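You operate a simulated robot arm through the tools that you are given. There is no shell and no other tool. Be economical: measure what you need, move in short steps, check, and stop when the job is done.

Carry out the task below with a simulated robot arm. There is one attempt and no reset: what you move stays moved.

TASK
Tape the adapter of the size on the job card.
Fine: set the turns by the winder's table, run it once, put the adapter in the green tray, switch off last.

It is judged by the outcome, as a careful person would: the job done as asked, and still so three seconds after it is handed in. It fails if anything else is knocked over, pushed out of place, dropped, spilled or broken.

THE ROBOT
A 7-joint arm with a two-finger parallel gripper, fixed in place. Base frame: the origin is at the foot of the arm, x ahead of it, y to its left, z up; the work surface is at about z = 850. Lengths are in mm, angles in degrees, forces in N, time in s.
With the tool pointing down near the work surface it reaches from about 240 to 680 mm from the base axis. Its first joint turns from -66.0 to 66.0 degrees. Payload 2.4 kg.
Tool frame: the origin (TCP) lies between the finger pads and is the grasp point; the fingertips stand 30 mm ahead of it; z points along the fingers, y is the line along which they close. The gripper opens to 94 mm. The fingers are 28 mm wide and 10 mm thick; the gripper's body (50 by 96 mm) begins 55 mm behind the TCP.
Orientation is that of the tool frame in the base frame, as a unit quaternion [x, y, z, w]. With the fingers straight down and closing along the base's y, the tool's x points along the base's -x, its y along +y and its z along -z.

THE INTERFACE
- The arm moves only by the tool nudge_tool. Its arguments are lists of equal length, an entry for each row: "delta_pos": the shift along the base's x, y, z in cm, a list of three; "rot": the turn, a rotation vector about the base's x, y, z in degrees, a list of three; "claw": the opening in per cent of the stroke, from 0 (shut) to 100 (fully open). In form: {"delta_pos": [[tx, ty, tz], ...], "rot": [[ax, ay, az], ...], "claw": [claw, ...]}. A call has 1 to 10 rows; each row shifts and turns the commanded pose from where the row before left it. A row lasts 0.2 s, in which the tool goes at most 50 mm and 8.6 degrees; a call with a longer step from one row to the next is refused whole, and so is a gripper value outside its range. A pose out of reach is approached as far as the arm can. The call stops where the force on the tool passes 90 N (or 10 N more than at its start, if that is more) or the arm is blocked; 0.2 s more then pass. The fingers move at their own pace (about 153 mm/s each) and stop on an object; they squeeze with about 26 N. The grip force told is the motor's: it shows also when the fingers shut on nothing. Time passes only in rows, and 0.2 s behind the last, so rows that do not move let the fingers close. It gives the time, the measured TCP pose, the force on the tool (base axes), the opening and the grip force at its end, in the units of the frame above (readings bear some noise).
- Cameras (640 x 400 px; columns grow to the right, rows downward): "scene" is fixed at [40.2, 471.7, 1462.7]; the picture's right is [-0.76, -0.65, 0.00], its down [-0.27, 0.31, -0.91] and it looks along [0.59, -0.69, -0.41] (base axes); focal length 329 px, centre (320, 200). "wrist" rides on the gripper at [-37, 0, -58] in the tool frame; the picture's right is [0.00, -1.00, 0.00], its down [0.97, 0.00, -0.24] and it looks along [0.24, 0.00, 0.97] (tool axes); focal length 218 px, centre (320, 200).
- grab_frame(camera): a new picture of that camera. No time passes.
- locate(camera, pixels): for up to 12 pixels [column, row] of the newest picture of that camera ("zoom" is the newest enlarged one), the place [x, y, z] in the base frame of the surface seen there, good to about 2 mm. No time passes.
- close_up(camera, box): a new picture of the part [left, top, right, bottom] of that camera's present view, enlarged. No time passes.
- close_job(): hands the job in; it is judged then, once.

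Work in short steps. Measure before you move; look again where a grasp or a placing could have gone wrong, and mend it. You have 80 turns and 38 pictures in all, those below and enlarged ones among them. Open the gripper and draw the arm clear of the work before you hand the job in, unless the task says otherwise; then end with one line.

The tools are called after "Request:" as name(argument=value, ...) on one line, values as JSON. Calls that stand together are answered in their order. nudge_tool: Moves the arm, as the interface text tells. Its arguments: {"type":"object","properties":{"delta_pos":{"type":"array","items":{"type":"array","items":{"type":"number"}}},"rot":{"type":"array","items":{"type":"array","items":{"type":"number"}}},"claw":{"type":"array","items":{"type":"number"}}},"required":["delta_pos","rot","claw"]} The other tools are called the same way: grab_frame (camera) takes a picture; locate (camera, pixels) gives the place of the surface under pixels of a picture; close_up (camera, box) takes an enlarged picture of a part of a camera's view; close_job () hands the job in.

At the start:

```text
time_s: 0.0
position: [424.0, 75.0, 1220.2]
ee_rot: [0.001, 1.0, 0.0, 0.0]
wrist_force: [0.1, 0.2, 0.0]
gripper_width: 93.8
finger_force: 0.0
```

scene: 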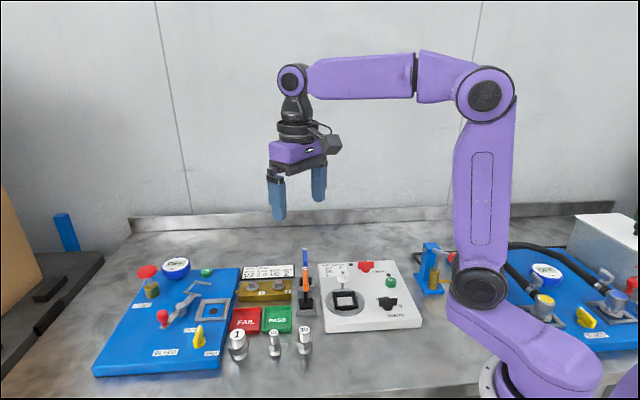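
wrist: 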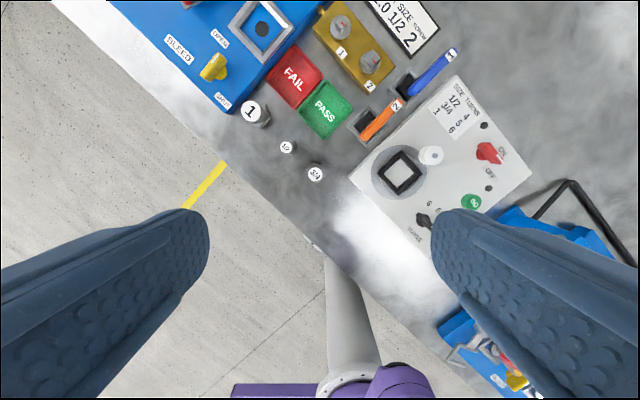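

I start with enlarged views of the job card, the winder and the adapters.

Request:
close_up(camera="wrist", box=[340, 60, 540, 260])

Request:
close_up(camera="wrist", box=[230, 0, 450, 190])

Request:
close_up(camera="scene", box=[220, 240, 440, 370])

```text
2.00 times, centred on (440, 160) of wrist
```

zoom: 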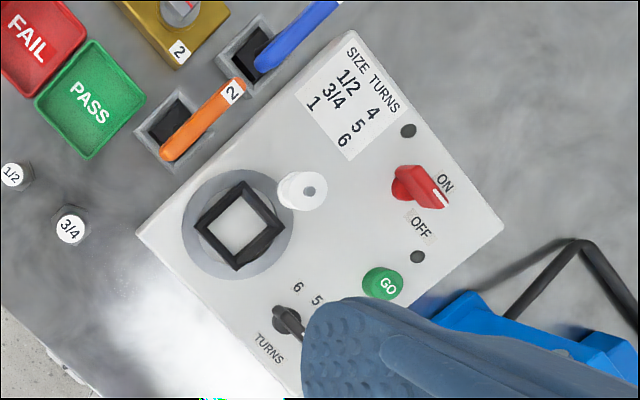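

```text
2.11 times, centred on (340, 95) of wrist
```

zoom: 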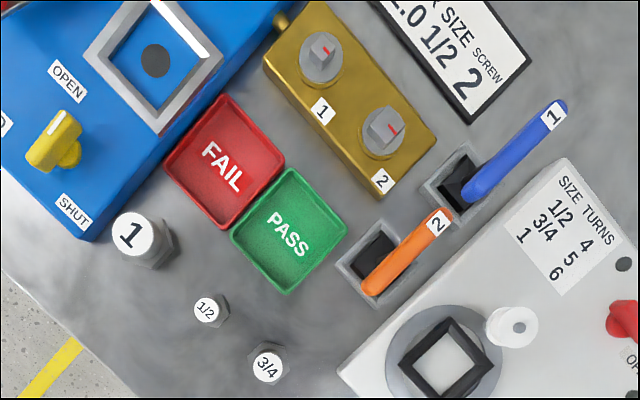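

```text
2.91 times, centred on (330, 305) of scene
```

zoom: 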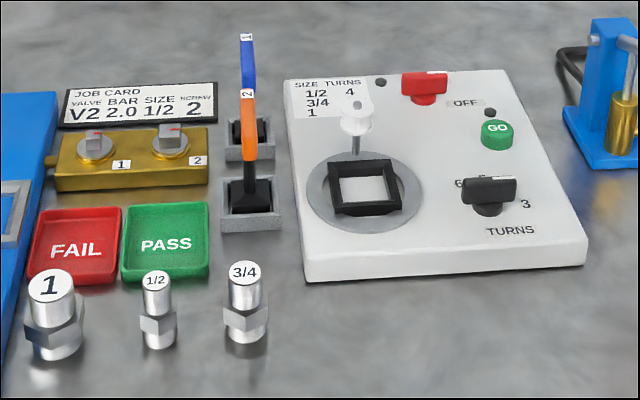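

The card says V2, 2.0 bar, size 1/2, and the table gives 4 turns for that. I locate the 1/2 adapter, green tray, nest, dial, GO and switch in the scene zoom.

Request:
locate(camera="zoom", pixels=[[156, 281], [160, 325], [166, 250], [365, 190], [357, 108], [490, 188], [497, 132], [424, 85], [200, 210], [491, 111], [381, 82], [440, 250]])

Request:
nudge_tool(delta_pos=[[0, -2, -2], [0, -3, -2], [0, -3, -2], [0, -3, -2], [0, -2, -2]], rot=[[0, 0, 0], [0, 0, 0], [0, 0, 0], [0, 0, 0], [0, 0, 0]], claw=[100, 100, 100, 100, 100])

```text
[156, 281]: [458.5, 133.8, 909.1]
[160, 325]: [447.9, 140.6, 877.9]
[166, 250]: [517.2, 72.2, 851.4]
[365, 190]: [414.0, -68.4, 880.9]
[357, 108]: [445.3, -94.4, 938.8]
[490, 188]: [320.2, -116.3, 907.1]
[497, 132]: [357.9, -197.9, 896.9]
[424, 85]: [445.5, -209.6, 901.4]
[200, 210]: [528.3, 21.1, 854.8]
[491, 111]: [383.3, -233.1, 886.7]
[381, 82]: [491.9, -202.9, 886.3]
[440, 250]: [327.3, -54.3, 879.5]
```

```text
time_s: 1.2
position: [421.9, -57.2, 1122.3]
ee_rot: [0.0, 1.0, 0.0, 0.0]
wrist_force: [-0.2, 0.1, -0.8]
gripper_width: 93.9
finger_force: 0.1
```

Request:
grab_frame(camera="wrist")

```text
32 pictures are left
```

wrist: 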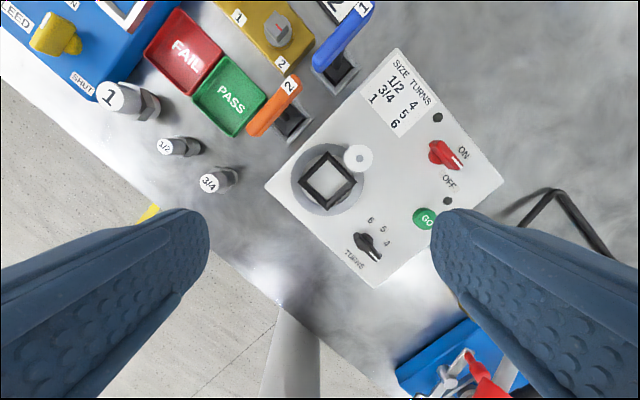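

Request:
close_up(camera="wrist", box=[320, 100, 480, 260])

Request:
close_up(camera="scene", box=[320, 250, 430, 335])

```text
2.50 times, centred on (400, 180) of wrist
```

zoom: 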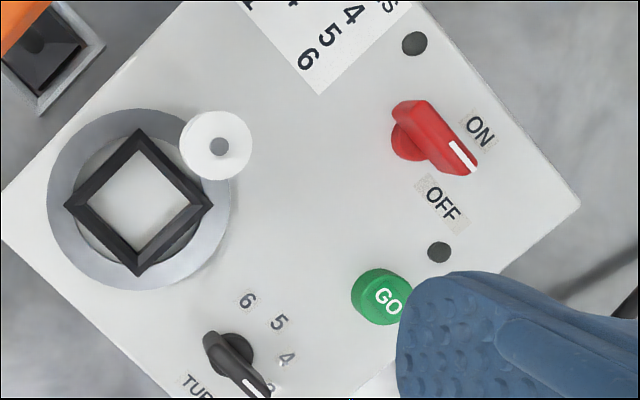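

```text
4.71 times, centred on (375, 292) of scene
```

zoom: 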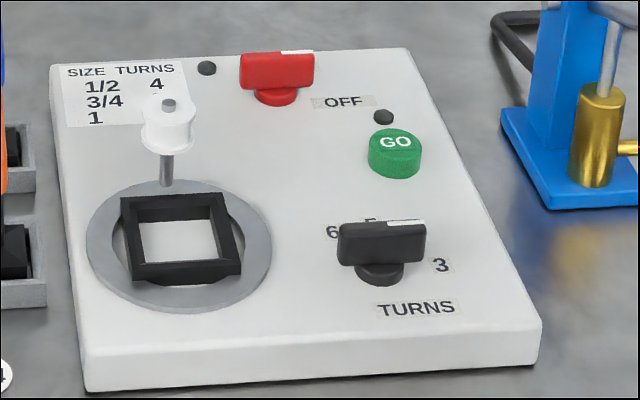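

I measure the knob, dial labels, switch, labels and GO button in this zoom of the scene view.

Request:
locate(camera="zoom", pixels=[[345, 228], [405, 223], [380, 275], [441, 265], [332, 233], [280, 98], [248, 58], [297, 53], [343, 102], [394, 135], [175, 232], [166, 100]])

Request:
nudge_tool(delta_pos=[[-2, -2, 0], [-3, -3, 0], [-2, -3, 0], [0, -3, 0]], rot=[[0, 0, 0], [0, 0, 0], [0, 0, 0], [0, 0, 0]], claw=[100, 100, 100, 100])

Request:
grab_frame(camera="wrist")

```text
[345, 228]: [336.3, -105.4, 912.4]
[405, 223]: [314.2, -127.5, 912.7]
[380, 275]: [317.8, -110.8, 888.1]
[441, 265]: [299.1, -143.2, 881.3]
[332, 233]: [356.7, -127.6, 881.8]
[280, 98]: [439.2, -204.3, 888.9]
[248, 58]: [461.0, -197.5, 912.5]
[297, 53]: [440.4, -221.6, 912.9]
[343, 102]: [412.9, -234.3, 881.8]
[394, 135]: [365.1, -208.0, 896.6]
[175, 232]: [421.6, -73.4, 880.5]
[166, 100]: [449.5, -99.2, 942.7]
```

```text
time_s: 2.2
position: [353.0, -164.3, 1120.1]
ee_rot: [0.0, 1.0, 0.0, 0.0]
wrist_force: [-0.9, 0.0, -0.4]
gripper_width: 93.7
finger_force: 0.0
```

```text
29 pictures are left
```

wrist: 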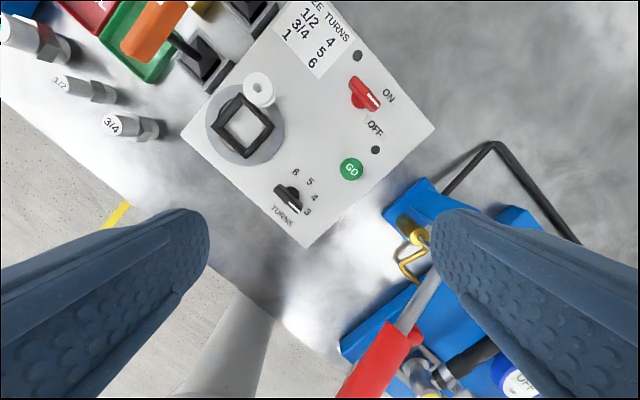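

Request:
close_up(camera="wrist", box=[250, 30, 440, 240])

```text
1.90 times, centred on (345, 135) of wrist
```

zoom: 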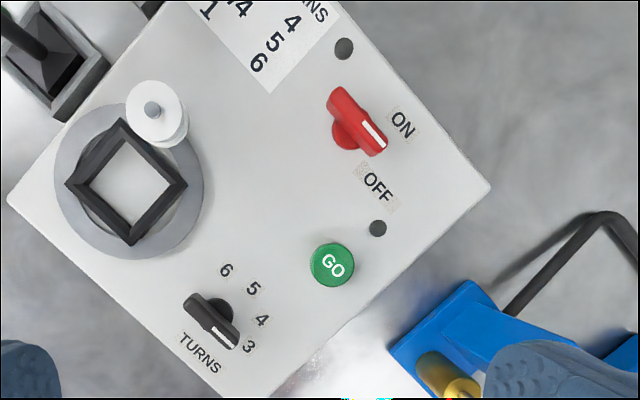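

Request:
locate(camera="zoom", pixels=[[226, 271], [254, 289], [262, 320], [249, 348], [190, 300], [236, 344], [403, 124], [378, 182], [338, 92], [380, 150], [333, 264], [377, 229]])

Request:
locate(camera="zoom", pixels=[[344, 48], [128, 182], [122, 123], [68, 184], [130, 242], [185, 182], [152, 108], [220, 310], [345, 137], [490, 183], [255, 397], [9, 200]])

```text
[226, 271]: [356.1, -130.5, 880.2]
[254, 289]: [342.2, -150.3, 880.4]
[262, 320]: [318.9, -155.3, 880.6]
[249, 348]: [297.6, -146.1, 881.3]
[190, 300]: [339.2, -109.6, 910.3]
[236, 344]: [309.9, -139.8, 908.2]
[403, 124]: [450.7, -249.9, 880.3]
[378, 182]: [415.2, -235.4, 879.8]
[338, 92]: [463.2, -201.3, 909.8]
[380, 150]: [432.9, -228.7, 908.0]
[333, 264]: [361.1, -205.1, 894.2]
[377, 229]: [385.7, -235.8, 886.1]
```

```text
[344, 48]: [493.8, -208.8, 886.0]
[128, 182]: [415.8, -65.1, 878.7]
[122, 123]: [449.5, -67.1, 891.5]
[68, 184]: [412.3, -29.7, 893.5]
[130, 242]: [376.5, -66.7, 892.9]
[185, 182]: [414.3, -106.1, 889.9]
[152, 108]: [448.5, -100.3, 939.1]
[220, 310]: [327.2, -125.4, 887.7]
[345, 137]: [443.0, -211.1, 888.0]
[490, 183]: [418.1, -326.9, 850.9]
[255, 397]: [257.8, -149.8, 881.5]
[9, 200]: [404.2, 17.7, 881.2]
```

The dial pointer is near 3 and the switch reads near OFF. The nest centre is about (414,-66), with the spool toward -45°. I go above the adapters with the tool yawed -45° and look.

Request:
nudge_tool(delta_pos=[[1, 3.6, -0.3], [1, 3.6, -0.3], [1, 3.6, -0.3], [1, 3.6, -0.3], [1, 3.6, -0.3], [1, 3.6, -0.3], [1, 3.6, -0.3], [1, 3.6, -0.3]], rot=[[0, 0, -7.5], [0, 0, -7.5], [0, 0, -7.5], [0, 0, -7.5], [0, 0, -7.5], [0, 0, -7.5], [0, 0, 0], [0, 0, 0]], claw=[100, 100, 100, 100, 100, 100, 100, 100])

Request:
grab_frame(camera="wrist")

```text
time_s: 4.0
position: [434.7, 123.6, 1095.8]
ee_rot: [0.383, 0.924, 0.0, -0.001]
wrist_force: [-0.2, 0.5, -0.7]
gripper_width: 94.1
finger_force: 0.1
```

```text
27 pictures are left
```

wrist: 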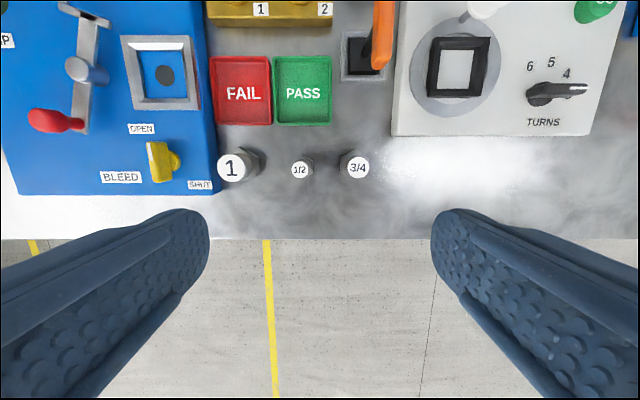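

The picture is now aligned with the bench. The 1/2 adapter is at (301,169), with 1 and 3/4 beside it. I locate the adapters, tray and screwdriver.

Request:
locate(camera="wrist", pixels=[[301, 170], [292, 170], [310, 170], [301, 161], [231, 168], [247, 168], [358, 168], [346, 168], [303, 93], [282, 65], [328, 118], [383, 8]])

Request:
close_up(camera="scene", box=[220, 240, 330, 370])

```text
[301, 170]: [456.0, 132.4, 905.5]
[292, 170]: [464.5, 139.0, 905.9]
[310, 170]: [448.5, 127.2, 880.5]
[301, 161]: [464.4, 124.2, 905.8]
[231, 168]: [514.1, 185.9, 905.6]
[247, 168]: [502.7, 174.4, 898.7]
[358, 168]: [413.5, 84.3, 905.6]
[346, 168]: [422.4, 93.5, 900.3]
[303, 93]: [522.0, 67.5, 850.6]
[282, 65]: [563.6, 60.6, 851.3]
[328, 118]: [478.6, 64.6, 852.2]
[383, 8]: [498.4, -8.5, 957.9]
```

```text
3.08 times, centred on (275, 305) of scene
```

zoom: 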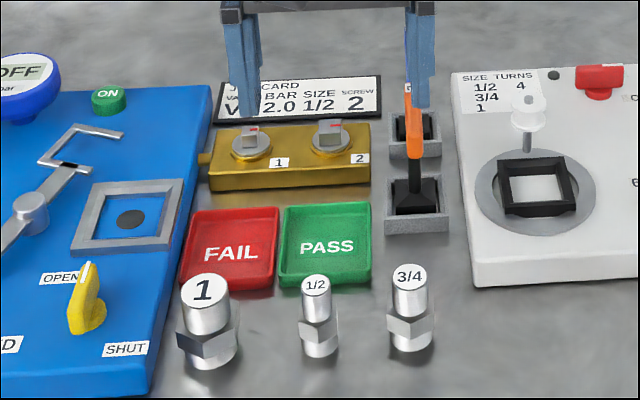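

The 1/2 adapter's centre is near (457,132.5) with its top at z 906, and the hex top is about 880. I descend above it at half opening, with the fingers closing along the row, where neighbours are more than 60 mm away.

Request:
nudge_tool(delta_pos=[[1.1, 0.45, -2], [1.13, 0.44, -2.5], [0, 0, -3], [0, 0, -3], [0, 0, -2.5], [0, 0, 0]], rot=[[0, 0, 0], [0, 0, 0], [0, 0, 0], [0, 0, 0], [0, 0, 0], [0, 0, 0]], claw=[50, 50, 50, 50, 50, 50])

Request:
grab_frame(camera="wrist")

```text
time_s: 5.4
position: [456.5, 131.3, 966.9]
ee_rot: [0.383, 0.924, -0.001, 0.0]
wrist_force: [0.4, -0.1, 0.6]
gripper_width: 47.1
finger_force: 0.1
```

```text
25 pictures are left
```

wrist: 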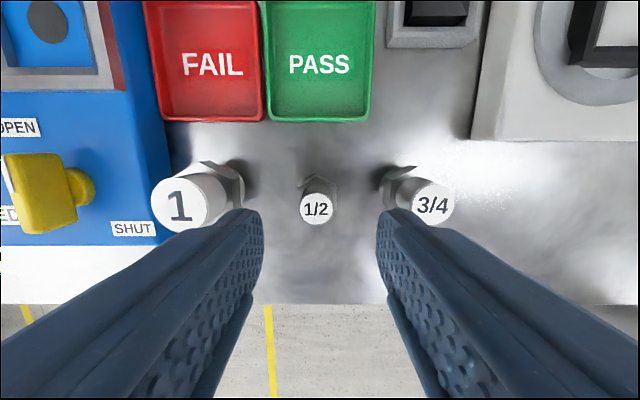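

Request:
locate(camera="wrist", pixels=[[317, 209], [301, 209], [333, 209], [317, 223], [317, 196], [317, 183], [372, 100], [268, 100], [320, 115]])

Request:
nudge_tool(delta_pos=[[0, 0, -2], [0, 0, -2], [0, 0, -1.1], [0, 0, 0], [0, 0, 0], [0, 0, 0]], rot=[[0, 0, 0], [0, 0, 0], [0, 0, 0], [0, 0, 0], [0, 0, 0], [0, 0, 0]], claw=[50, 50, 50, 50, 0, 0])

```text
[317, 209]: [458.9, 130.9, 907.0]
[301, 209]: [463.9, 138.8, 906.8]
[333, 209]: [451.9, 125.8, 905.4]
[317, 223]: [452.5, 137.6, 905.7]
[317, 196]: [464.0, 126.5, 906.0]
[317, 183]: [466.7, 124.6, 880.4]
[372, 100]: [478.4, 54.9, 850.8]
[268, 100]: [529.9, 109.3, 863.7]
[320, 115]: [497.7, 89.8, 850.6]
```

```text
time_s: 6.8
position: [456.2, 131.1, 914.6]
ee_rot: [0.383, 0.924, 0.0, -0.001]
wrist_force: [0.2, -0.7, -0.4]
gripper_width: 19.7
finger_force: 25.8
```

Gripped at 19.7 mm with 26 N. I lift 100 mm, then carry it over to the nest at (413.5,-67).

Request:
nudge_tool(delta_pos=[[0, 0, 3], [0, 0, 4], [0, 0, 3], [-0.7, -3.3, 0], [-0.7, -3.3, 0], [-0.7, -3.3, 0], [-0.7, -3.3, 0], [-0.75, -3.3, 0], [-0.75, -3.3, 0], [0, 0, 0]], rot=[[0, 0, 0], [0, 0, 0], [0, 0, 0], [0, 0, 0], [0, 0, 0], [0, 0, 0], [0, 0, 0], [0, 0, 0], [0, 0, 0], [0, 0, 0]], claw=[0, 0, 0, 0, 0, 0, 0, 0, 0, 0])

Request:
grab_frame(camera="wrist")

```text
time_s: 9.0
position: [411.4, -66.5, 1015.1]
ee_rot: [0.382, 0.924, 0.0, -0.001]
wrist_force: [0.5, 0.0, -1.0]
gripper_width: 19.9
finger_force: 25.9
```

```text
24 pictures are left
```

wrist: 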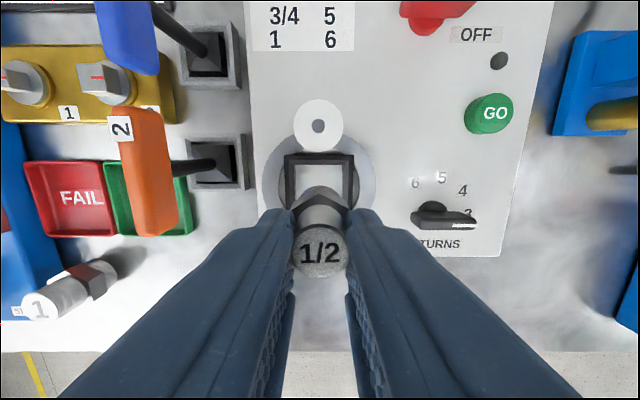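

I check the adapter axis against the nest before lowering.

Request:
locate(camera="wrist", pixels=[[320, 252], [320, 200], [288, 155], [353, 155], [320, 158], [318, 170], [302, 160], [340, 160], [318, 126], [318, 146]])

Request:
close_up(camera="scene", box=[290, 220, 420, 330])

```text
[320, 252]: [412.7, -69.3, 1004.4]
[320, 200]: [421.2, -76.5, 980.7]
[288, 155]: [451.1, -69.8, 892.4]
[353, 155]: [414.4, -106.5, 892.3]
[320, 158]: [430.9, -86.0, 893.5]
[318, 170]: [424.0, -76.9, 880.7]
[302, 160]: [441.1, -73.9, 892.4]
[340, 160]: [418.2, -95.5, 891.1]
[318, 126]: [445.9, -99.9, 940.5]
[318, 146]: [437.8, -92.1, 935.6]
```

```text
3.64 times, centred on (355, 275) of scene
```

zoom: 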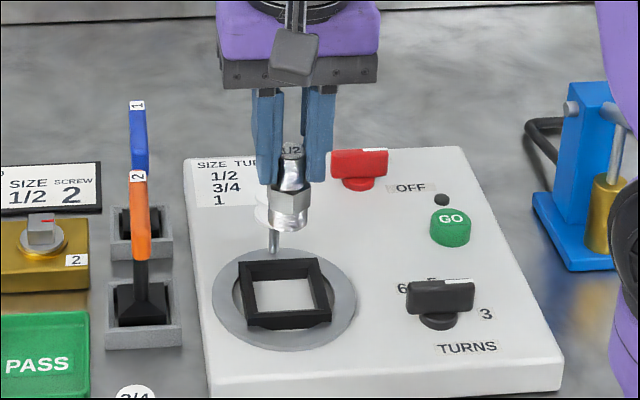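

The adapter axis at (412.7,-69.3) is within 2 mm of the nest centre. I lower 68 mm, ending slowly.

Request:
nudge_tool(delta_pos=[[0.1, 0.05, -2], [0, 0, -2], [0, 0, -1.5], [0, 0, -0.8], [0, 0, -0.4], [0, 0, -0.2], [0, 0, 0]], rot=[[0, 0, 0], [0, 0, 0], [0, 0, 0], [0, 0, 0], [0, 0, 0], [0, 0, 0], [0, 0, 0]], claw=[0, 0, 0, 0, 0, 0, 0])

Request:
grab_frame(camera="wrist")

```text
time_s: 10.6
position: [414.4, -66.1, 946.3]
ee_rot: [0.383, 0.924, 0.0, 0.0]
wrist_force: [-0.2, -0.3, -1.2]
gripper_width: 19.9
finger_force: 26.5
```

```text
22 pictures are left
```

wrist: 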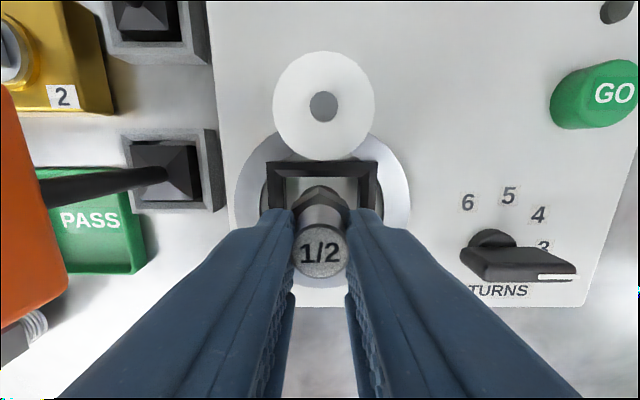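

It is inside the nest. I lower in 1 mm steps until contact.

Request:
nudge_tool(delta_pos=[[0, 0, -0.1], [0, 0, -0.1], [0, 0, -0.05], [0, 0, 0]], rot=[[0, 0, 0], [0, 0, 0], [0, 0, 0], [0, 0, 0]], claw=[0, 0, 0, 0])

```text
time_s: 11.6
position: [414.7, -65.1, 944.4]
ee_rot: [0.382, 0.924, 0.0, 0.001]
wrist_force: [-5.9, -3.8, 26.4]
gripper_width: 19.5
finger_force: 25.9
```

Contact at the expected floor height. I release and rise straight up.

Request:
nudge_tool(delta_pos=[[0, 0, 0.1], [0, 0, 0], [0, 0, 0], [0, 0, 2], [0, 0, 3], [0, 0, 3], [0, 0, 3]], rot=[[0, 0, 0], [0, 0, 0], [0, 0, 0], [0, 0, 0], [0, 0, 0], [0, 0, 0], [0, 0, 0]], claw=[45, 45, 45, 45, 45, 45, 45])

Request:
grab_frame(camera="wrist")

```text
time_s: 13.2
position: [416.1, -64.8, 1054.5]
ee_rot: [0.382, 0.924, 0.0, -0.001]
wrist_force: [0.4, 0.2, 0.0]
gripper_width: 42.1
finger_force: 0.0
```

```text
21 pictures are left
```

wrist: 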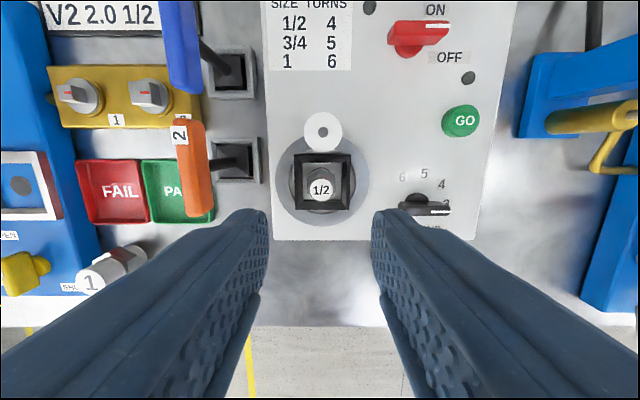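

The adapter stands upright in the nest. The knob handle lies at about -8° in the picture, which is a line at about 35° in base axes. I move above the knob while yawing +80° so that the fingers close across the handle.

Request:
nudge_tool(delta_pos=[[-0.9, -0.6, 0], [-0.9, -0.6, 0], [-0.9, -0.6, 0], [-0.9, -0.6, 0], [-0.9, -0.6, 0], [-0.9, -0.6, 0], [-0.9, -0.6, 0], [-0.9, -0.6, 0], [-0.9, -0.6, 0], [-1.06, -0.59, 0]], rot=[[0, 0, 8], [0, 0, 8], [0, 0, 8], [0, 0, 8], [0, 0, 8], [0, 0, 8], [0, 0, 8], [0, 0, 8], [0, 0, 8], [0, 0, 8]], claw=[45, 45, 45, 45, 45, 45, 45, 45, 45, 45])

Request:
grab_frame(camera="wrist")

```text
time_s: 15.4
position: [322.1, -126.5, 1054.1]
ee_rot: [-0.301, 0.954, 0.0, 0.001]
wrist_force: [0.2, -0.8, -0.1]
gripper_width: 42.4
finger_force: 0.1
```

```text
20 pictures are left
```

wrist: 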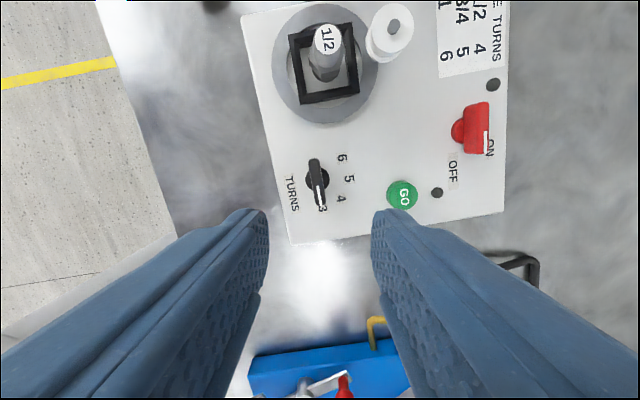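

Request:
close_up(camera="wrist", box=[265, 130, 375, 240])

```text
3.64 times, centred on (320, 185) of wrist
```

zoom: 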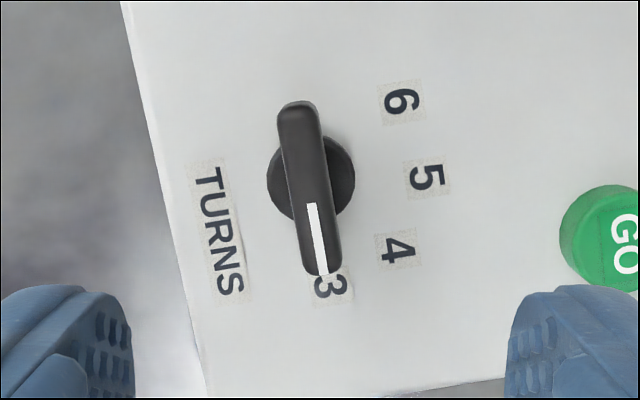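

Request:
locate(camera="zoom", pixels=[[297, 108], [322, 268], [309, 190], [286, 190], [331, 190], [330, 288], [397, 248], [428, 177], [401, 101], [346, 170], [625, 235]])

```text
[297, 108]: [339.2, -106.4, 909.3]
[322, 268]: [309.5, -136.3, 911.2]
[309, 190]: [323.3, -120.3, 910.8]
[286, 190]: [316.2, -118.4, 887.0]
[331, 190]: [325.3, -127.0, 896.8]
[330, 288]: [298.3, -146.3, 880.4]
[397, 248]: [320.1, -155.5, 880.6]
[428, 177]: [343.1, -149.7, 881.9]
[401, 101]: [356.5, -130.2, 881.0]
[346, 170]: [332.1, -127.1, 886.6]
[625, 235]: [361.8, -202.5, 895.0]
```

The handle is centred at about (324.4,-121.8) at angle -135°. Label 4 lies at about -97° and label 3 at -137°, so a 40° step is needed. I align the yaw, descend with the tips at about 896, and grip.

Request:
nudge_tool(delta_pos=[[0.24, 0.45, -2], [0, 0, -3], [0, 0, -3], [0, 0, -2.5], [0, 0, -1.5], [0, 0, -0.8], [0, 0, 0]], rot=[[0, 0, 5], [0, 0, 5], [0, 0, 0], [0, 0, 0], [0, 0, 0], [0, 0, 0], [0, 0, 0]], claw=[45, 45, 45, 45, 45, 45, 45])

```text
time_s: 17.0
position: [325.9, -120.7, 925.1]
ee_rot: [-0.382, 0.924, 0.0, 0.0]
wrist_force: [0.0, 1.3, 0.3]
gripper_width: 42.4
finger_force: 0.0
```

Request:
nudge_tool(delta_pos=[[-0.1, -0.1, 0], [0, 0, 0], [0, 0, 0], [0, 0, 0]], rot=[[0, 0, 0], [0, 0, 0], [0, 0, 0], [0, 0, 0]], claw=[0, 0, 0, 0])

```text
time_s: 18.0
position: [325.4, -120.3, 924.7]
ee_rot: [-0.383, 0.924, 0.0, -0.001]
wrist_force: [8.5, 25.4, -31.0]
gripper_width: 11.0
finger_force: 44.6
```

The handle is gripped at 11 mm. I turn +40° about z.

Request:
nudge_tool(delta_pos=[[0, 0.05, 0], [0, 0, 0], [0, 0, 0], [0, 0, 0], [0, 0, 0], [0, 0, 0]], rot=[[0, 0, 8], [0, 0, 8], [0, 0, 8], [0, 0, 8], [0, 0, 8], [0, 0, 0]], claw=[0, 0, 0, 0, 0, 0])

```text
time_s: 19.4
position: [322.8, -120.7, 924.9]
ee_rot: [-0.677, 0.736, 0.002, -0.002]
wrist_force: [-6.0, 33.9, -19.6]
gripper_width: 10.9
finger_force: 44.5
```

Turned to yaw 85°. I open, rise and check the dial.

Request:
nudge_tool(delta_pos=[[0, 0, 0], [0, 0, 0], [0, 0, 2], [0, 0, 3], [0, 0, 4], [0, 0, 3]], rot=[[0, 0, 0], [0, 0, 0], [0, 0, 0], [0, 0, 0], [0, 0, 0], [0, 0, 0]], claw=[45, 45, 45, 45, 45, 45])

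Request:
close_up(camera="wrist", box=[250, 80, 410, 240])

```text
time_s: 20.8
position: [324.3, -122.4, 1046.6]
ee_rot: [-0.676, 0.737, 0.001, 0.0]
wrist_force: [-0.5, -0.6, -0.8]
gripper_width: 42.3
finger_force: 0.1
```

```text
2.50 times, centred on (330, 160) of wrist
```

zoom: 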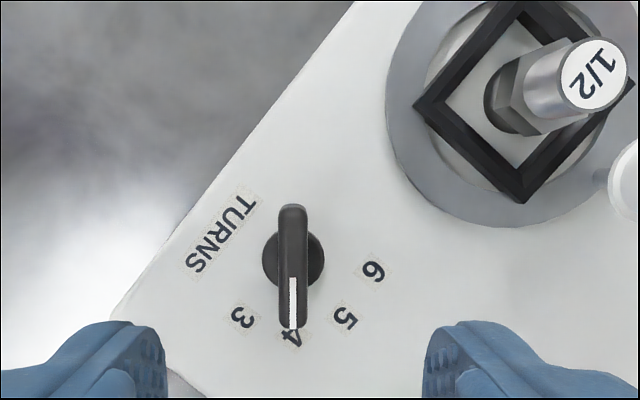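

The pointer sits exactly at 4. I go over the red switch, yaw back 40° and look closely.

Request:
nudge_tool(delta_pos=[[2, -1.5, 0], [2, -1.5, 0], [2, -1.5, 0], [2, -1.5, 0], [2, -1.5, 0], [2.3, -1.7, 0]], rot=[[0, 0, -8], [0, 0, -8], [0, 0, -8], [0, 0, -8], [0, 0, -8], [0, 0, 0]], claw=[45, 45, 45, 45, 45, 45])

Request:
close_up(camera="wrist", box=[240, 100, 400, 260])

```text
time_s: 22.2
position: [447.8, -214.0, 1047.1]
ee_rot: [-0.383, 0.924, 0.0, 0.0]
wrist_force: [0.2, -0.9, 0.4]
gripper_width: 42.5
finger_force: 0.0
```

```text
2.50 times, centred on (320, 180) of wrist
```

zoom: 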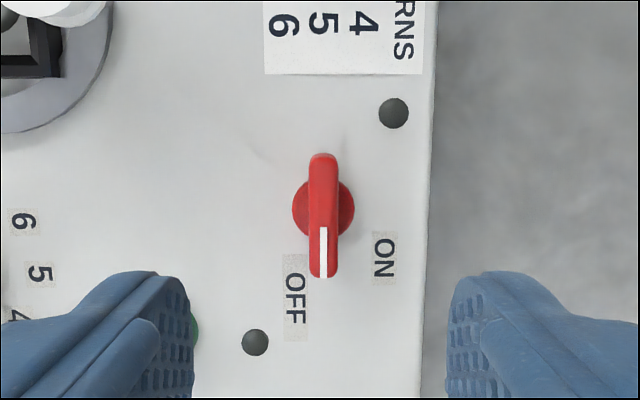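

The pointer rests near OFF, ON lies about 50° counter-clockwise from it, and the lamps are dark. I locate the handle precisely.

Request:
locate(camera="zoom", pixels=[[323, 160], [324, 270], [324, 210], [312, 210], [336, 210], [345, 208], [385, 258], [295, 298], [394, 112], [255, 343]])

```text
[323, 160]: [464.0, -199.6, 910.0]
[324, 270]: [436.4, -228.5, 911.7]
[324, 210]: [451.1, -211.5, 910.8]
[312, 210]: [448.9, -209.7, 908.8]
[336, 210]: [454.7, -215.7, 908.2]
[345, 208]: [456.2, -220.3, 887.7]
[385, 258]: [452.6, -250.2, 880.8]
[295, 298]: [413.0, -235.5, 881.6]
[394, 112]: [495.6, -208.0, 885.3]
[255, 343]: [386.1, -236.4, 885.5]
```

Request:
nudge_tool(delta_pos=[[0.22, 0.03, -2], [0, 0, -3], [0, 0, -3], [0, 0, -2.5], [0, 0, -1], [0, 0, -0.7], [0, 0, 0], [0, 0, 0], [0, 0, 0], [0, 0, 0]], rot=[[0, 0, 0], [0, 0, 0], [0, 0, 0], [0, 0, 0], [0, 0, 0], [0, 0, 0], [0, 0, 0], [0, 0, 0], [0, 0, 0], [0, 0, 0]], claw=[45, 45, 45, 45, 45, 45, 45, 0, 0, 0])

```text
time_s: 24.4
position: [450.2, -215.0, 926.0]
ee_rot: [-0.383, 0.924, 0.0, 0.0]
wrist_force: [3.3, -2.2, -7.7]
gripper_width: 10.9
finger_force: 44.7
```

Gripped. I turn +48° and look.

Request:
nudge_tool(delta_pos=[[0, 0, 0], [0, 0, 0], [0, 0, 0], [0, 0, 0], [0, 0, 0], [0, 0, 0], [0, 0, 0]], rot=[[0, 0, 8], [0, 0, 8], [0, 0, 8], [0, 0, 8], [0, 0, 8], [0, 0, 8], [0, 0, 0]], claw=[0, 0, 0, 0, 0, 0, 0])

Request:
grab_frame(camera="wrist")

```text
time_s: 26.0
position: [448.9, -214.4, 924.9]
ee_rot: [0.726, -0.688, -0.002, 0.001]
wrist_force: [-15.5, -2.3, 5.4]
gripper_width: 10.8
finger_force: 45.0
```

```text
16 pictures are left
```

wrist: 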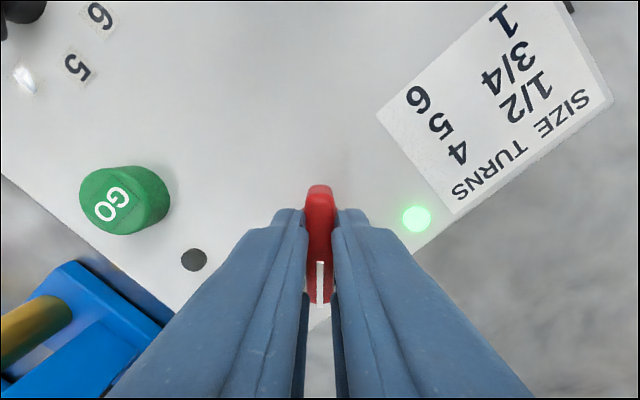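

The power lamp is lit green. I release, rise and move over GO at about (362,-204.5) with the fingers shut.

Request:
nudge_tool(delta_pos=[[0, 0, 0], [0, 0, 0], [0, 0, 2], [0, 0, 4], [0, 0, 4], [-2.2, 0.25, 0], [-2.2, 0.25, 0], [-2.2, 0.25, 0], [-2.1, 0.25, 0], [0, 0, 0]], rot=[[0, 0, 0], [0, 0, 0], [0, 0, 0], [0, 0, 0], [0, 0, 0], [0, 0, -8], [0, 0, -8], [0, 0, -8], [0, 0, -8], [0, 0, -8]], claw=[45, 45, 45, 45, 45, 30, 10, 0, 0, 0])

Request:
grab_frame(camera="wrist")

```text
time_s: 28.2
position: [364.1, -202.7, 1024.7]
ee_rot: [-0.444, 0.896, 0.0, 0.0]
wrist_force: [-0.7, 0.0, -0.5]
gripper_width: 0.0
finger_force: 26.1
```

```text
15 pictures are left
```

wrist: 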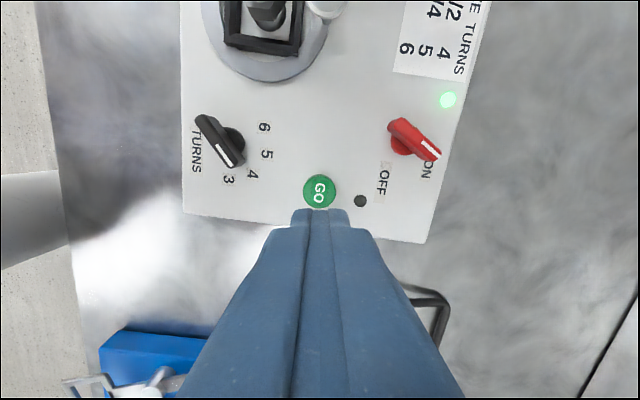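

The lamp stays lit, the switch is at ON and the dial is at 4. I measure GO again and descend to just above it.

Request:
locate(camera="wrist", pixels=[[320, 190], [306, 190], [333, 190], [320, 178], [320, 202]])

Request:
nudge_tool(delta_pos=[[-0.1, -0.1, -3], [0, 0, -3], [0, 0, -2], [0, 0, -0.8], [0, 0, 0]], rot=[[0, 0, 0], [0, 0, 0], [0, 0, 0], [0, 0, 0], [0, 0, 0]], claw=[0, 0, 0, 0, 0])

```text
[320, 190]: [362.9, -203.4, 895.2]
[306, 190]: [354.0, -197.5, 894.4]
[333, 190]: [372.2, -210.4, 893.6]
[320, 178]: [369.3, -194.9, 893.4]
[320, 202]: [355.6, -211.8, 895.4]
```

```text
time_s: 29.4
position: [360.1, -203.5, 936.3]
ee_rot: [-0.446, 0.895, 0.0, 0.0]
wrist_force: [-0.5, -0.2, -0.3]
gripper_width: 0.0
finger_force: 25.6
```

The tips are about 11 mm above GO's top. I press down once, 5 mm at a row, to about 4 mm past contact, and read the force.

Request:
nudge_tool(delta_pos=[[0.15, 0, -0.6], [0, 0, -0.5], [0, 0, -0.3]], rot=[[0, 0, 0], [0, 0, 0], [0, 0, 0]], claw=[0, 0, 0])

Request:
grab_frame(camera="wrist")

```text
time_s: 30.2
position: [363.3, -203.4, 922.7]
ee_rot: [-0.446, 0.895, -0.001, 0.0]
wrist_force: [-0.8, 0.0, 0.9]
gripper_width: 0.3
finger_force: 26.0
```

```text
14 pictures are left
```

wrist: 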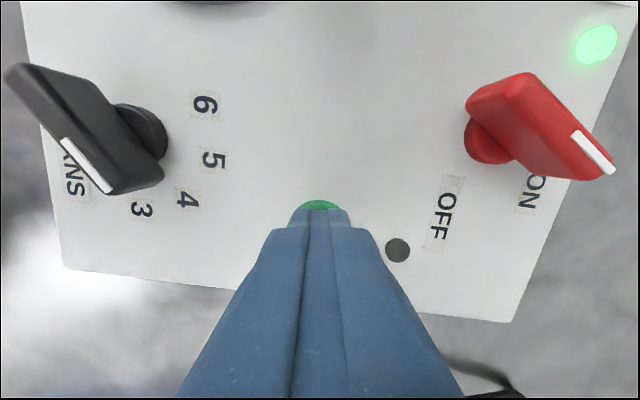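

Almost no force and the second lamp is dark, so the press is not complete. I continue down in 1–2 mm steps without lifting.

Request:
nudge_tool(delta_pos=[[0, 0, -0.15], [0, 0, -0.15]], rot=[[0, 0, 0], [0, 0, 0]], claw=[0, 0])

```text
time_s: 30.8
position: [362.7, -204.2, 918.8]
ee_rot: [-0.446, 0.895, -0.001, 0.0]
wrist_force: [-1.9, 0.5, 2.6]
gripper_width: 0.0
finger_force: 25.4
```

Request:
grab_frame(camera="scene")

```text
13 pictures are left
```

scene: 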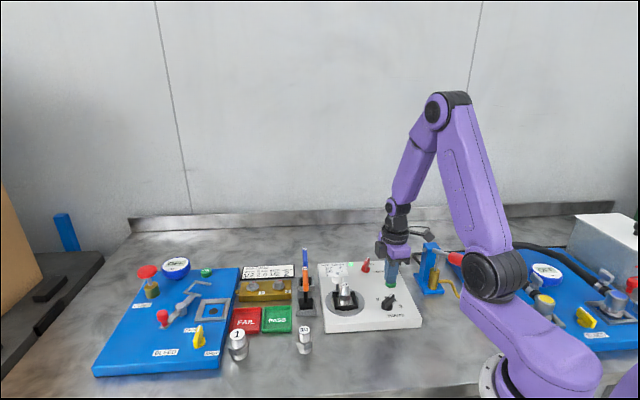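

Request:
nudge_tool(delta_pos=[[0, 0, -0.15], [0, 0, -0.1]], rot=[[0, 0, 0], [0, 0, 0]], claw=[0, 0])

Request:
close_up(camera="scene", box=[310, 240, 430, 335])

```text
time_s: 31.4
position: [363.2, -203.8, 915.9]
ee_rot: [-0.446, 0.895, 0.0, 0.001]
wrist_force: [-5.2, 2.5, 15.9]
gripper_width: 0.1
finger_force: 26.5
```

```text
4.21 times, centred on (370, 288) of scene
```

zoom: 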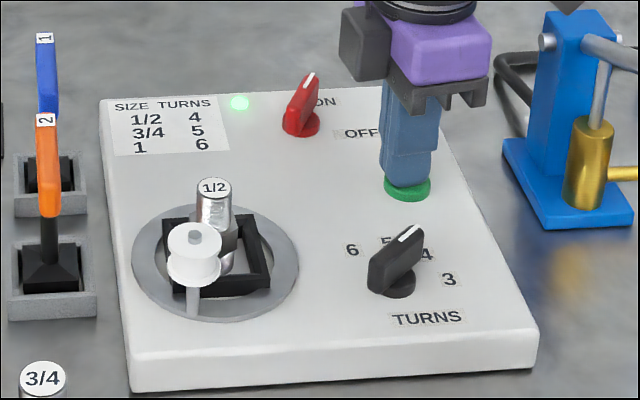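

The spool has swung round the nest, so the winder is running. I release GO, rise straight up and wait.

Request:
nudge_tool(delta_pos=[[0, 0, 3], [0, 0, 4], [0, 0, 4], [0, 0, 2], [0, 0, 0], [0, 0, 0], [0, 0, 0], [0, 0, 0], [0, 0, 0], [0, 0, 0]], rot=[[0, 0, 0], [0, 0, 0], [0, 0, 0], [0, 0, 0], [0, 0, 0], [0, 0, 0], [0, 0, 0], [0, 0, 0], [0, 0, 0], [0, 0, 0]], claw=[0, 0, 0, 0, 0, 0, 0, 0, 0, 0])

Request:
nudge_tool(delta_pos=[[0, 0, 0], [0, 0, 0], [0, 0, 0], [0, 0, 0], [0, 0, 0], [0, 0, 0], [0, 0, 0], [0, 0, 0], [0, 0, 0], [0, 0, 0]], rot=[[0, 0, 0], [0, 0, 0], [0, 0, 0], [0, 0, 0], [0, 0, 0], [0, 0, 0], [0, 0, 0], [0, 0, 0], [0, 0, 0], [0, 0, 0]], claw=[0, 0, 0, 0, 0, 0, 0, 0, 0, 0])

Request:
close_up(camera="scene", box=[310, 240, 430, 335])

```text
time_s: 33.6
position: [363.1, -203.8, 1047.3]
ee_rot: [-0.446, 0.895, 0.0, 0.0]
wrist_force: [-0.3, -0.2, -0.5]
gripper_width: 0.2
finger_force: 26.1
```

```text
time_s: 35.8
position: [364.3, -204.8, 1047.3]
ee_rot: [-0.447, 0.895, 0.0, 0.0]
wrist_force: [-0.3, 0.0, 1.2]
gripper_width: 0.1
finger_force: 25.7
```

```text
4.21 times, centred on (370, 288) of scene
```

zoom: 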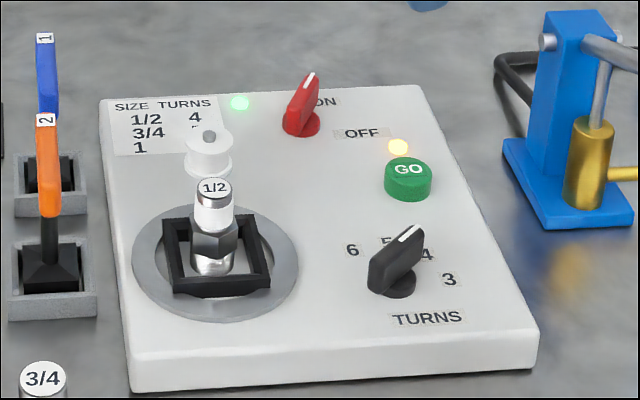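

The tape is on the adapter, the spool seems back home and an amber lamp is lit. I wait 2 s more to tell whether it has stopped.

Request:
nudge_tool(delta_pos=[[0, 0, 0], [0, 0, 0], [0, 0, 0], [0, 0, 0], [0, 0, 0], [0, 0, 0], [0, 0, 0], [0, 0, 0], [0, 0, 0]], rot=[[0, 0, 0], [0, 0, 0], [0, 0, 0], [0, 0, 0], [0, 0, 0], [0, 0, 0], [0, 0, 0], [0, 0, 0], [0, 0, 0]], claw=[0, 0, 0, 0, 0, 0, 0, 0, 0])

Request:
close_up(camera="scene", box=[310, 240, 430, 335])

```text
time_s: 37.8
position: [364.3, -204.6, 1047.2]
ee_rot: [-0.446, 0.895, 0.0, -0.001]
wrist_force: [-0.3, 0.2, 0.8]
gripper_width: 0.0
finger_force: 26.1
```

```text
4.21 times, centred on (370, 288) of scene
```

zoom: 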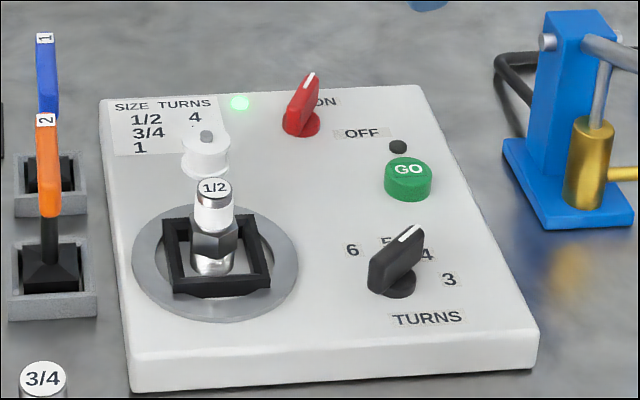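

The amber lamp is out, so the run is finished and the adapter is taped. I move back over the nest while yawing to -45°. There I will grip the hex flats below the tape.

Request:
nudge_tool(delta_pos=[[0.5, 1.4, 0], [0.5, 1.4, 0], [0.5, 1.4, 0], [0.5, 1.4, 0], [0.5, 1.4, 0], [0.5, 1.4, 0], [0.5, 1.4, 0], [0.5, 1.4, 0], [0.5, 1.3, 0], [0.5, 1.3, 0]], rot=[[0, 0, -8.2], [0, 0, -8.2], [0, 0, -8.2], [0, 0, -8.2], [0, 0, -8.2], [0, 0, -8.2], [0, 0, -8.2], [0, 0, -8.2], [0, 0, -8.2], [0, 0, -8.2]], claw=[0, 0, 45, 45, 45, 45, 45, 45, 45, 45])

Request:
nudge_tool(delta_pos=[[0, 0, 0], [0, 0, 0], [0, 0, 0]], rot=[[0, 0, -8.1], [0, 0, -8.1], [0, 0, 0]], claw=[45, 45, 45])

Request:
grab_frame(camera="wrist")

```text
time_s: 40.0
position: [413.5, -66.1, 1045.6]
ee_rot: [0.252, 0.968, 0.0, 0.0]
wrist_force: [-0.2, -0.2, -0.1]
gripper_width: 42.4
finger_force: 0.1
```

```text
time_s: 40.8
position: [412.8, -65.2, 1047.2]
ee_rot: [0.385, 0.923, 0.001, 0.0]
wrist_force: [0.2, 0.3, 0.3]
gripper_width: 42.2
finger_force: 0.1
```

```text
9 pictures are left
```

wrist: 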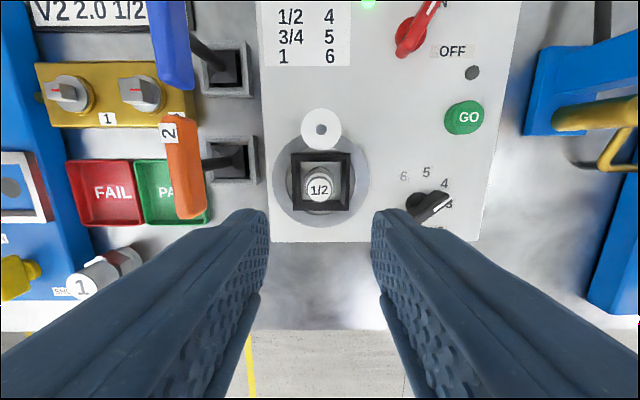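

Request:
locate(camera="wrist", pixels=[[319, 190], [319, 172], [309, 190], [330, 190], [172, 125], [195, 215], [215, 163], [235, 160], [140, 195], [173, 195], [175, 220], [321, 129]])

Request:
close_up(camera="wrist", box=[270, 100, 370, 220])

```text
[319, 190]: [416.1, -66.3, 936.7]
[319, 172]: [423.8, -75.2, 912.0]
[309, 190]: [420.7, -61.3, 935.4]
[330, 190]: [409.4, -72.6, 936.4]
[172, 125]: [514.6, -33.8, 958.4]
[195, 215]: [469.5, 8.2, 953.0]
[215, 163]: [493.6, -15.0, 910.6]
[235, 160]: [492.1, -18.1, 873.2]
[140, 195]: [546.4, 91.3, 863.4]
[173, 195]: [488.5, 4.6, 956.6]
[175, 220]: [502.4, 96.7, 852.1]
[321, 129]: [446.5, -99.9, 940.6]
```

```text
3.33 times, centred on (320, 160) of wrist
```

zoom: 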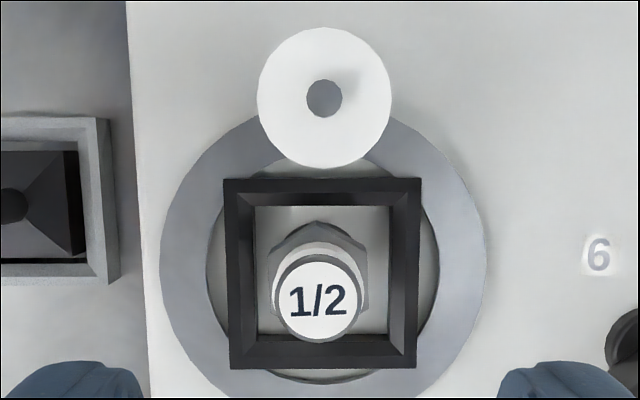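

The L-shaped key handle runs at z about 957 from (515,-34) to (470,8), so I will go round it. The adapter is at (416,-66.5) with its hex flats facing the fingers. I descend so the tips reach about 898 (hex 896–910) and grip.

Request:
nudge_tool(delta_pos=[[0.25, -0.1, -3], [0, 0, -3], [0, 0, -3], [0, 0, -2], [0, 0, -0.9], [0, 0, 0], [0, 0, 0], [0, 0, 0], [0, 0, 0]], rot=[[0, 0, 0], [0, 0, 0], [0, 0, 0], [0, 0, 0], [0, 0, 0], [0, 0, 0], [0, 0, 0], [0, 0, 0], [0, 0, 0]], claw=[45, 45, 45, 45, 45, 45, 0, 0, 0])

```text
time_s: 42.8
position: [415.5, -65.1, 926.8]
ee_rot: [0.384, 0.923, 0.0, 0.001]
wrist_force: [0.2, 0.0, 0.5]
gripper_width: 27.5
finger_force: 26.0
```

The hex is gripped at 27.5 mm. I lift 130 mm straight up.

Request:
nudge_tool(delta_pos=[[0, 0, 2], [0, 0, 3], [0, 0, 3], [0, 0, 3], [0, 0, 2], [0, 0, 0]], rot=[[0, 0, 0], [0, 0, 0], [0, 0, 0], [0, 0, 0], [0, 0, 0], [0, 0, 0]], claw=[0, 0, 0, 0, 0, 0])

Request:
close_up(camera="scene", box=[270, 190, 410, 320])

```text
time_s: 44.2
position: [416.5, -66.3, 1057.9]
ee_rot: [0.385, 0.923, 0.0, 0.0]
wrist_force: [1.0, 0.3, -0.4]
gripper_width: 27.6
finger_force: 26.1
```

```text
3.08 times, centred on (340, 255) of scene
```

zoom: 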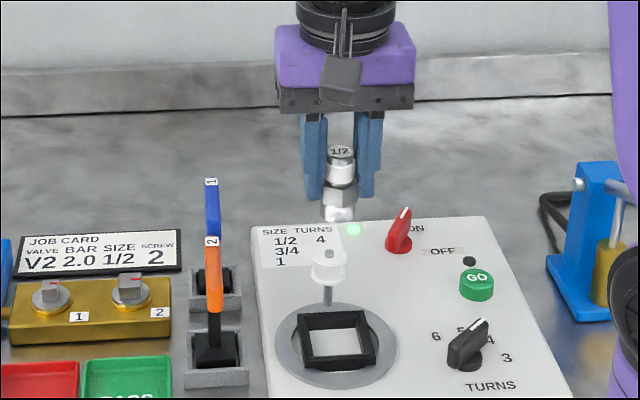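

Held upright and taped. I carry it round via (440,100) to over the green tray at (525,70).

Request:
nudge_tool(delta_pos=[[0.47, 3.3, 0], [0.47, 3.3, 0], [0.47, 3.3, 0], [0.47, 3.3, 0], [0.47, 3.4, 0], [2, -0.7, 0], [2, -0.7, 0], [2, -0.8, 0], [2.4, -0.8, 0], [0, 0, 0]], rot=[[0, 0, 0], [0, 0, 0], [0, 0, 0], [0, 0, 0], [0, 0, 0], [0, 0, 0], [0, 0, 0], [0, 0, 0], [0, 0, 0], [0, 0, 0]], claw=[0, 0, 0, 0, 0, 0, 0, 0, 0, 0])

Request:
grab_frame(camera="wrist")

```text
time_s: 46.4
position: [524.0, 67.9, 1057.6]
ee_rot: [0.384, 0.923, 0.0, -0.001]
wrist_force: [-0.3, 0.0, -1.3]
gripper_width: 27.4
finger_force: 26.1
```

```text
6 pictures are left
```

wrist: 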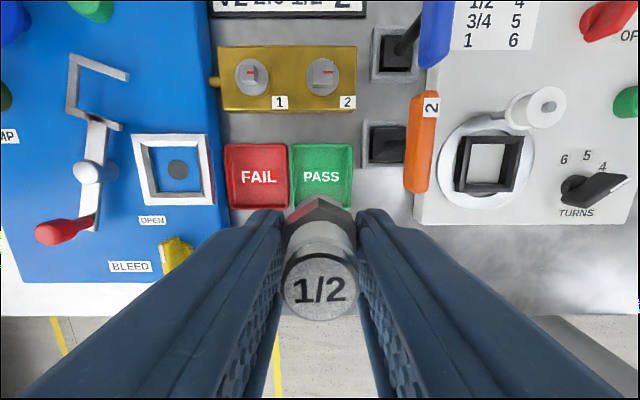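

Request:
locate(camera="wrist", pixels=[[320, 280], [322, 155], [292, 147], [353, 147], [292, 205], [354, 205], [320, 147], [417, 100], [417, 188], [406, 150], [322, 75], [345, 165]])

```text
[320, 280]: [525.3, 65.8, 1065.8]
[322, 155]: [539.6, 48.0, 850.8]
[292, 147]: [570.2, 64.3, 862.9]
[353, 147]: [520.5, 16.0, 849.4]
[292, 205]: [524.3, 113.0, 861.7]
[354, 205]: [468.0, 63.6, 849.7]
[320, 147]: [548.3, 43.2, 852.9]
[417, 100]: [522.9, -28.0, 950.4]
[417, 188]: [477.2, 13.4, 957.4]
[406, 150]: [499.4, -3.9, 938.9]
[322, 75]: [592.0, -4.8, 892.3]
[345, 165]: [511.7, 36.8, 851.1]
```

The tray centre is about (521.5,65) and the adapter axis is at (525,66). I shift slightly and lower to about 4 mm above the tray floor.

Request:
nudge_tool(delta_pos=[[-0.25, 0.0, -3], [0, 0, -3], [0, 0, -3], [0, 0, -3], [0, 0, -2], [0, 0, -1], [0, 0, -0.5], [0, 0, 0]], rot=[[0, 0, 0], [0, 0, 0], [0, 0, 0], [0, 0, 0], [0, 0, 0], [0, 0, 0], [0, 0, 0], [0, 0, 0]], claw=[0, 0, 0, 0, 0, 0, 0, 0])

Request:
close_up(camera="scene", box=[220, 200, 340, 350])

```text
time_s: 48.2
position: [520.4, 68.4, 903.0]
ee_rot: [0.385, 0.923, 0.0, 0.0]
wrist_force: [-0.3, 0.0, -1.1]
gripper_width: 27.6
finger_force: 25.9
```

```text
2.67 times, centred on (280, 275) of scene
```

zoom: 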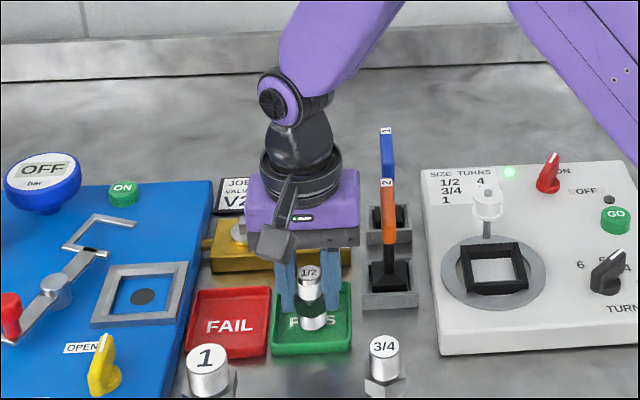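

The adapter is over the tray. I lower in fine steps to contact.

Request:
nudge_tool(delta_pos=[[0, 0, -0.15], [0, 0, -0.15], [0, 0, -0.1], [0, 0, 0]], rot=[[0, 0, 0], [0, 0, 0], [0, 0, 0], [0, 0, 0]], claw=[0, 0, 0, 0])

```text
time_s: 49.2
position: [521.1, 69.2, 899.2]
ee_rot: [0.384, 0.923, 0.0, 0.001]
wrist_force: [-0.2, 0.1, -2.3]
gripper_width: 27.7
finger_force: 26.0
```

Request:
nudge_tool(delta_pos=[[0, 0, -0.1], [0, 0, -0.1], [0, 0, 0]], rot=[[0, 0, 0], [0, 0, 0], [0, 0, 0]], claw=[0, 0, 0])

```text
time_s: 50.0
position: [520.9, 68.1, 896.5]
ee_rot: [0.384, 0.923, 0.0, 0.0]
wrist_force: [-0.4, 1.1, 6.4]
gripper_width: 27.6
finger_force: 25.9
```

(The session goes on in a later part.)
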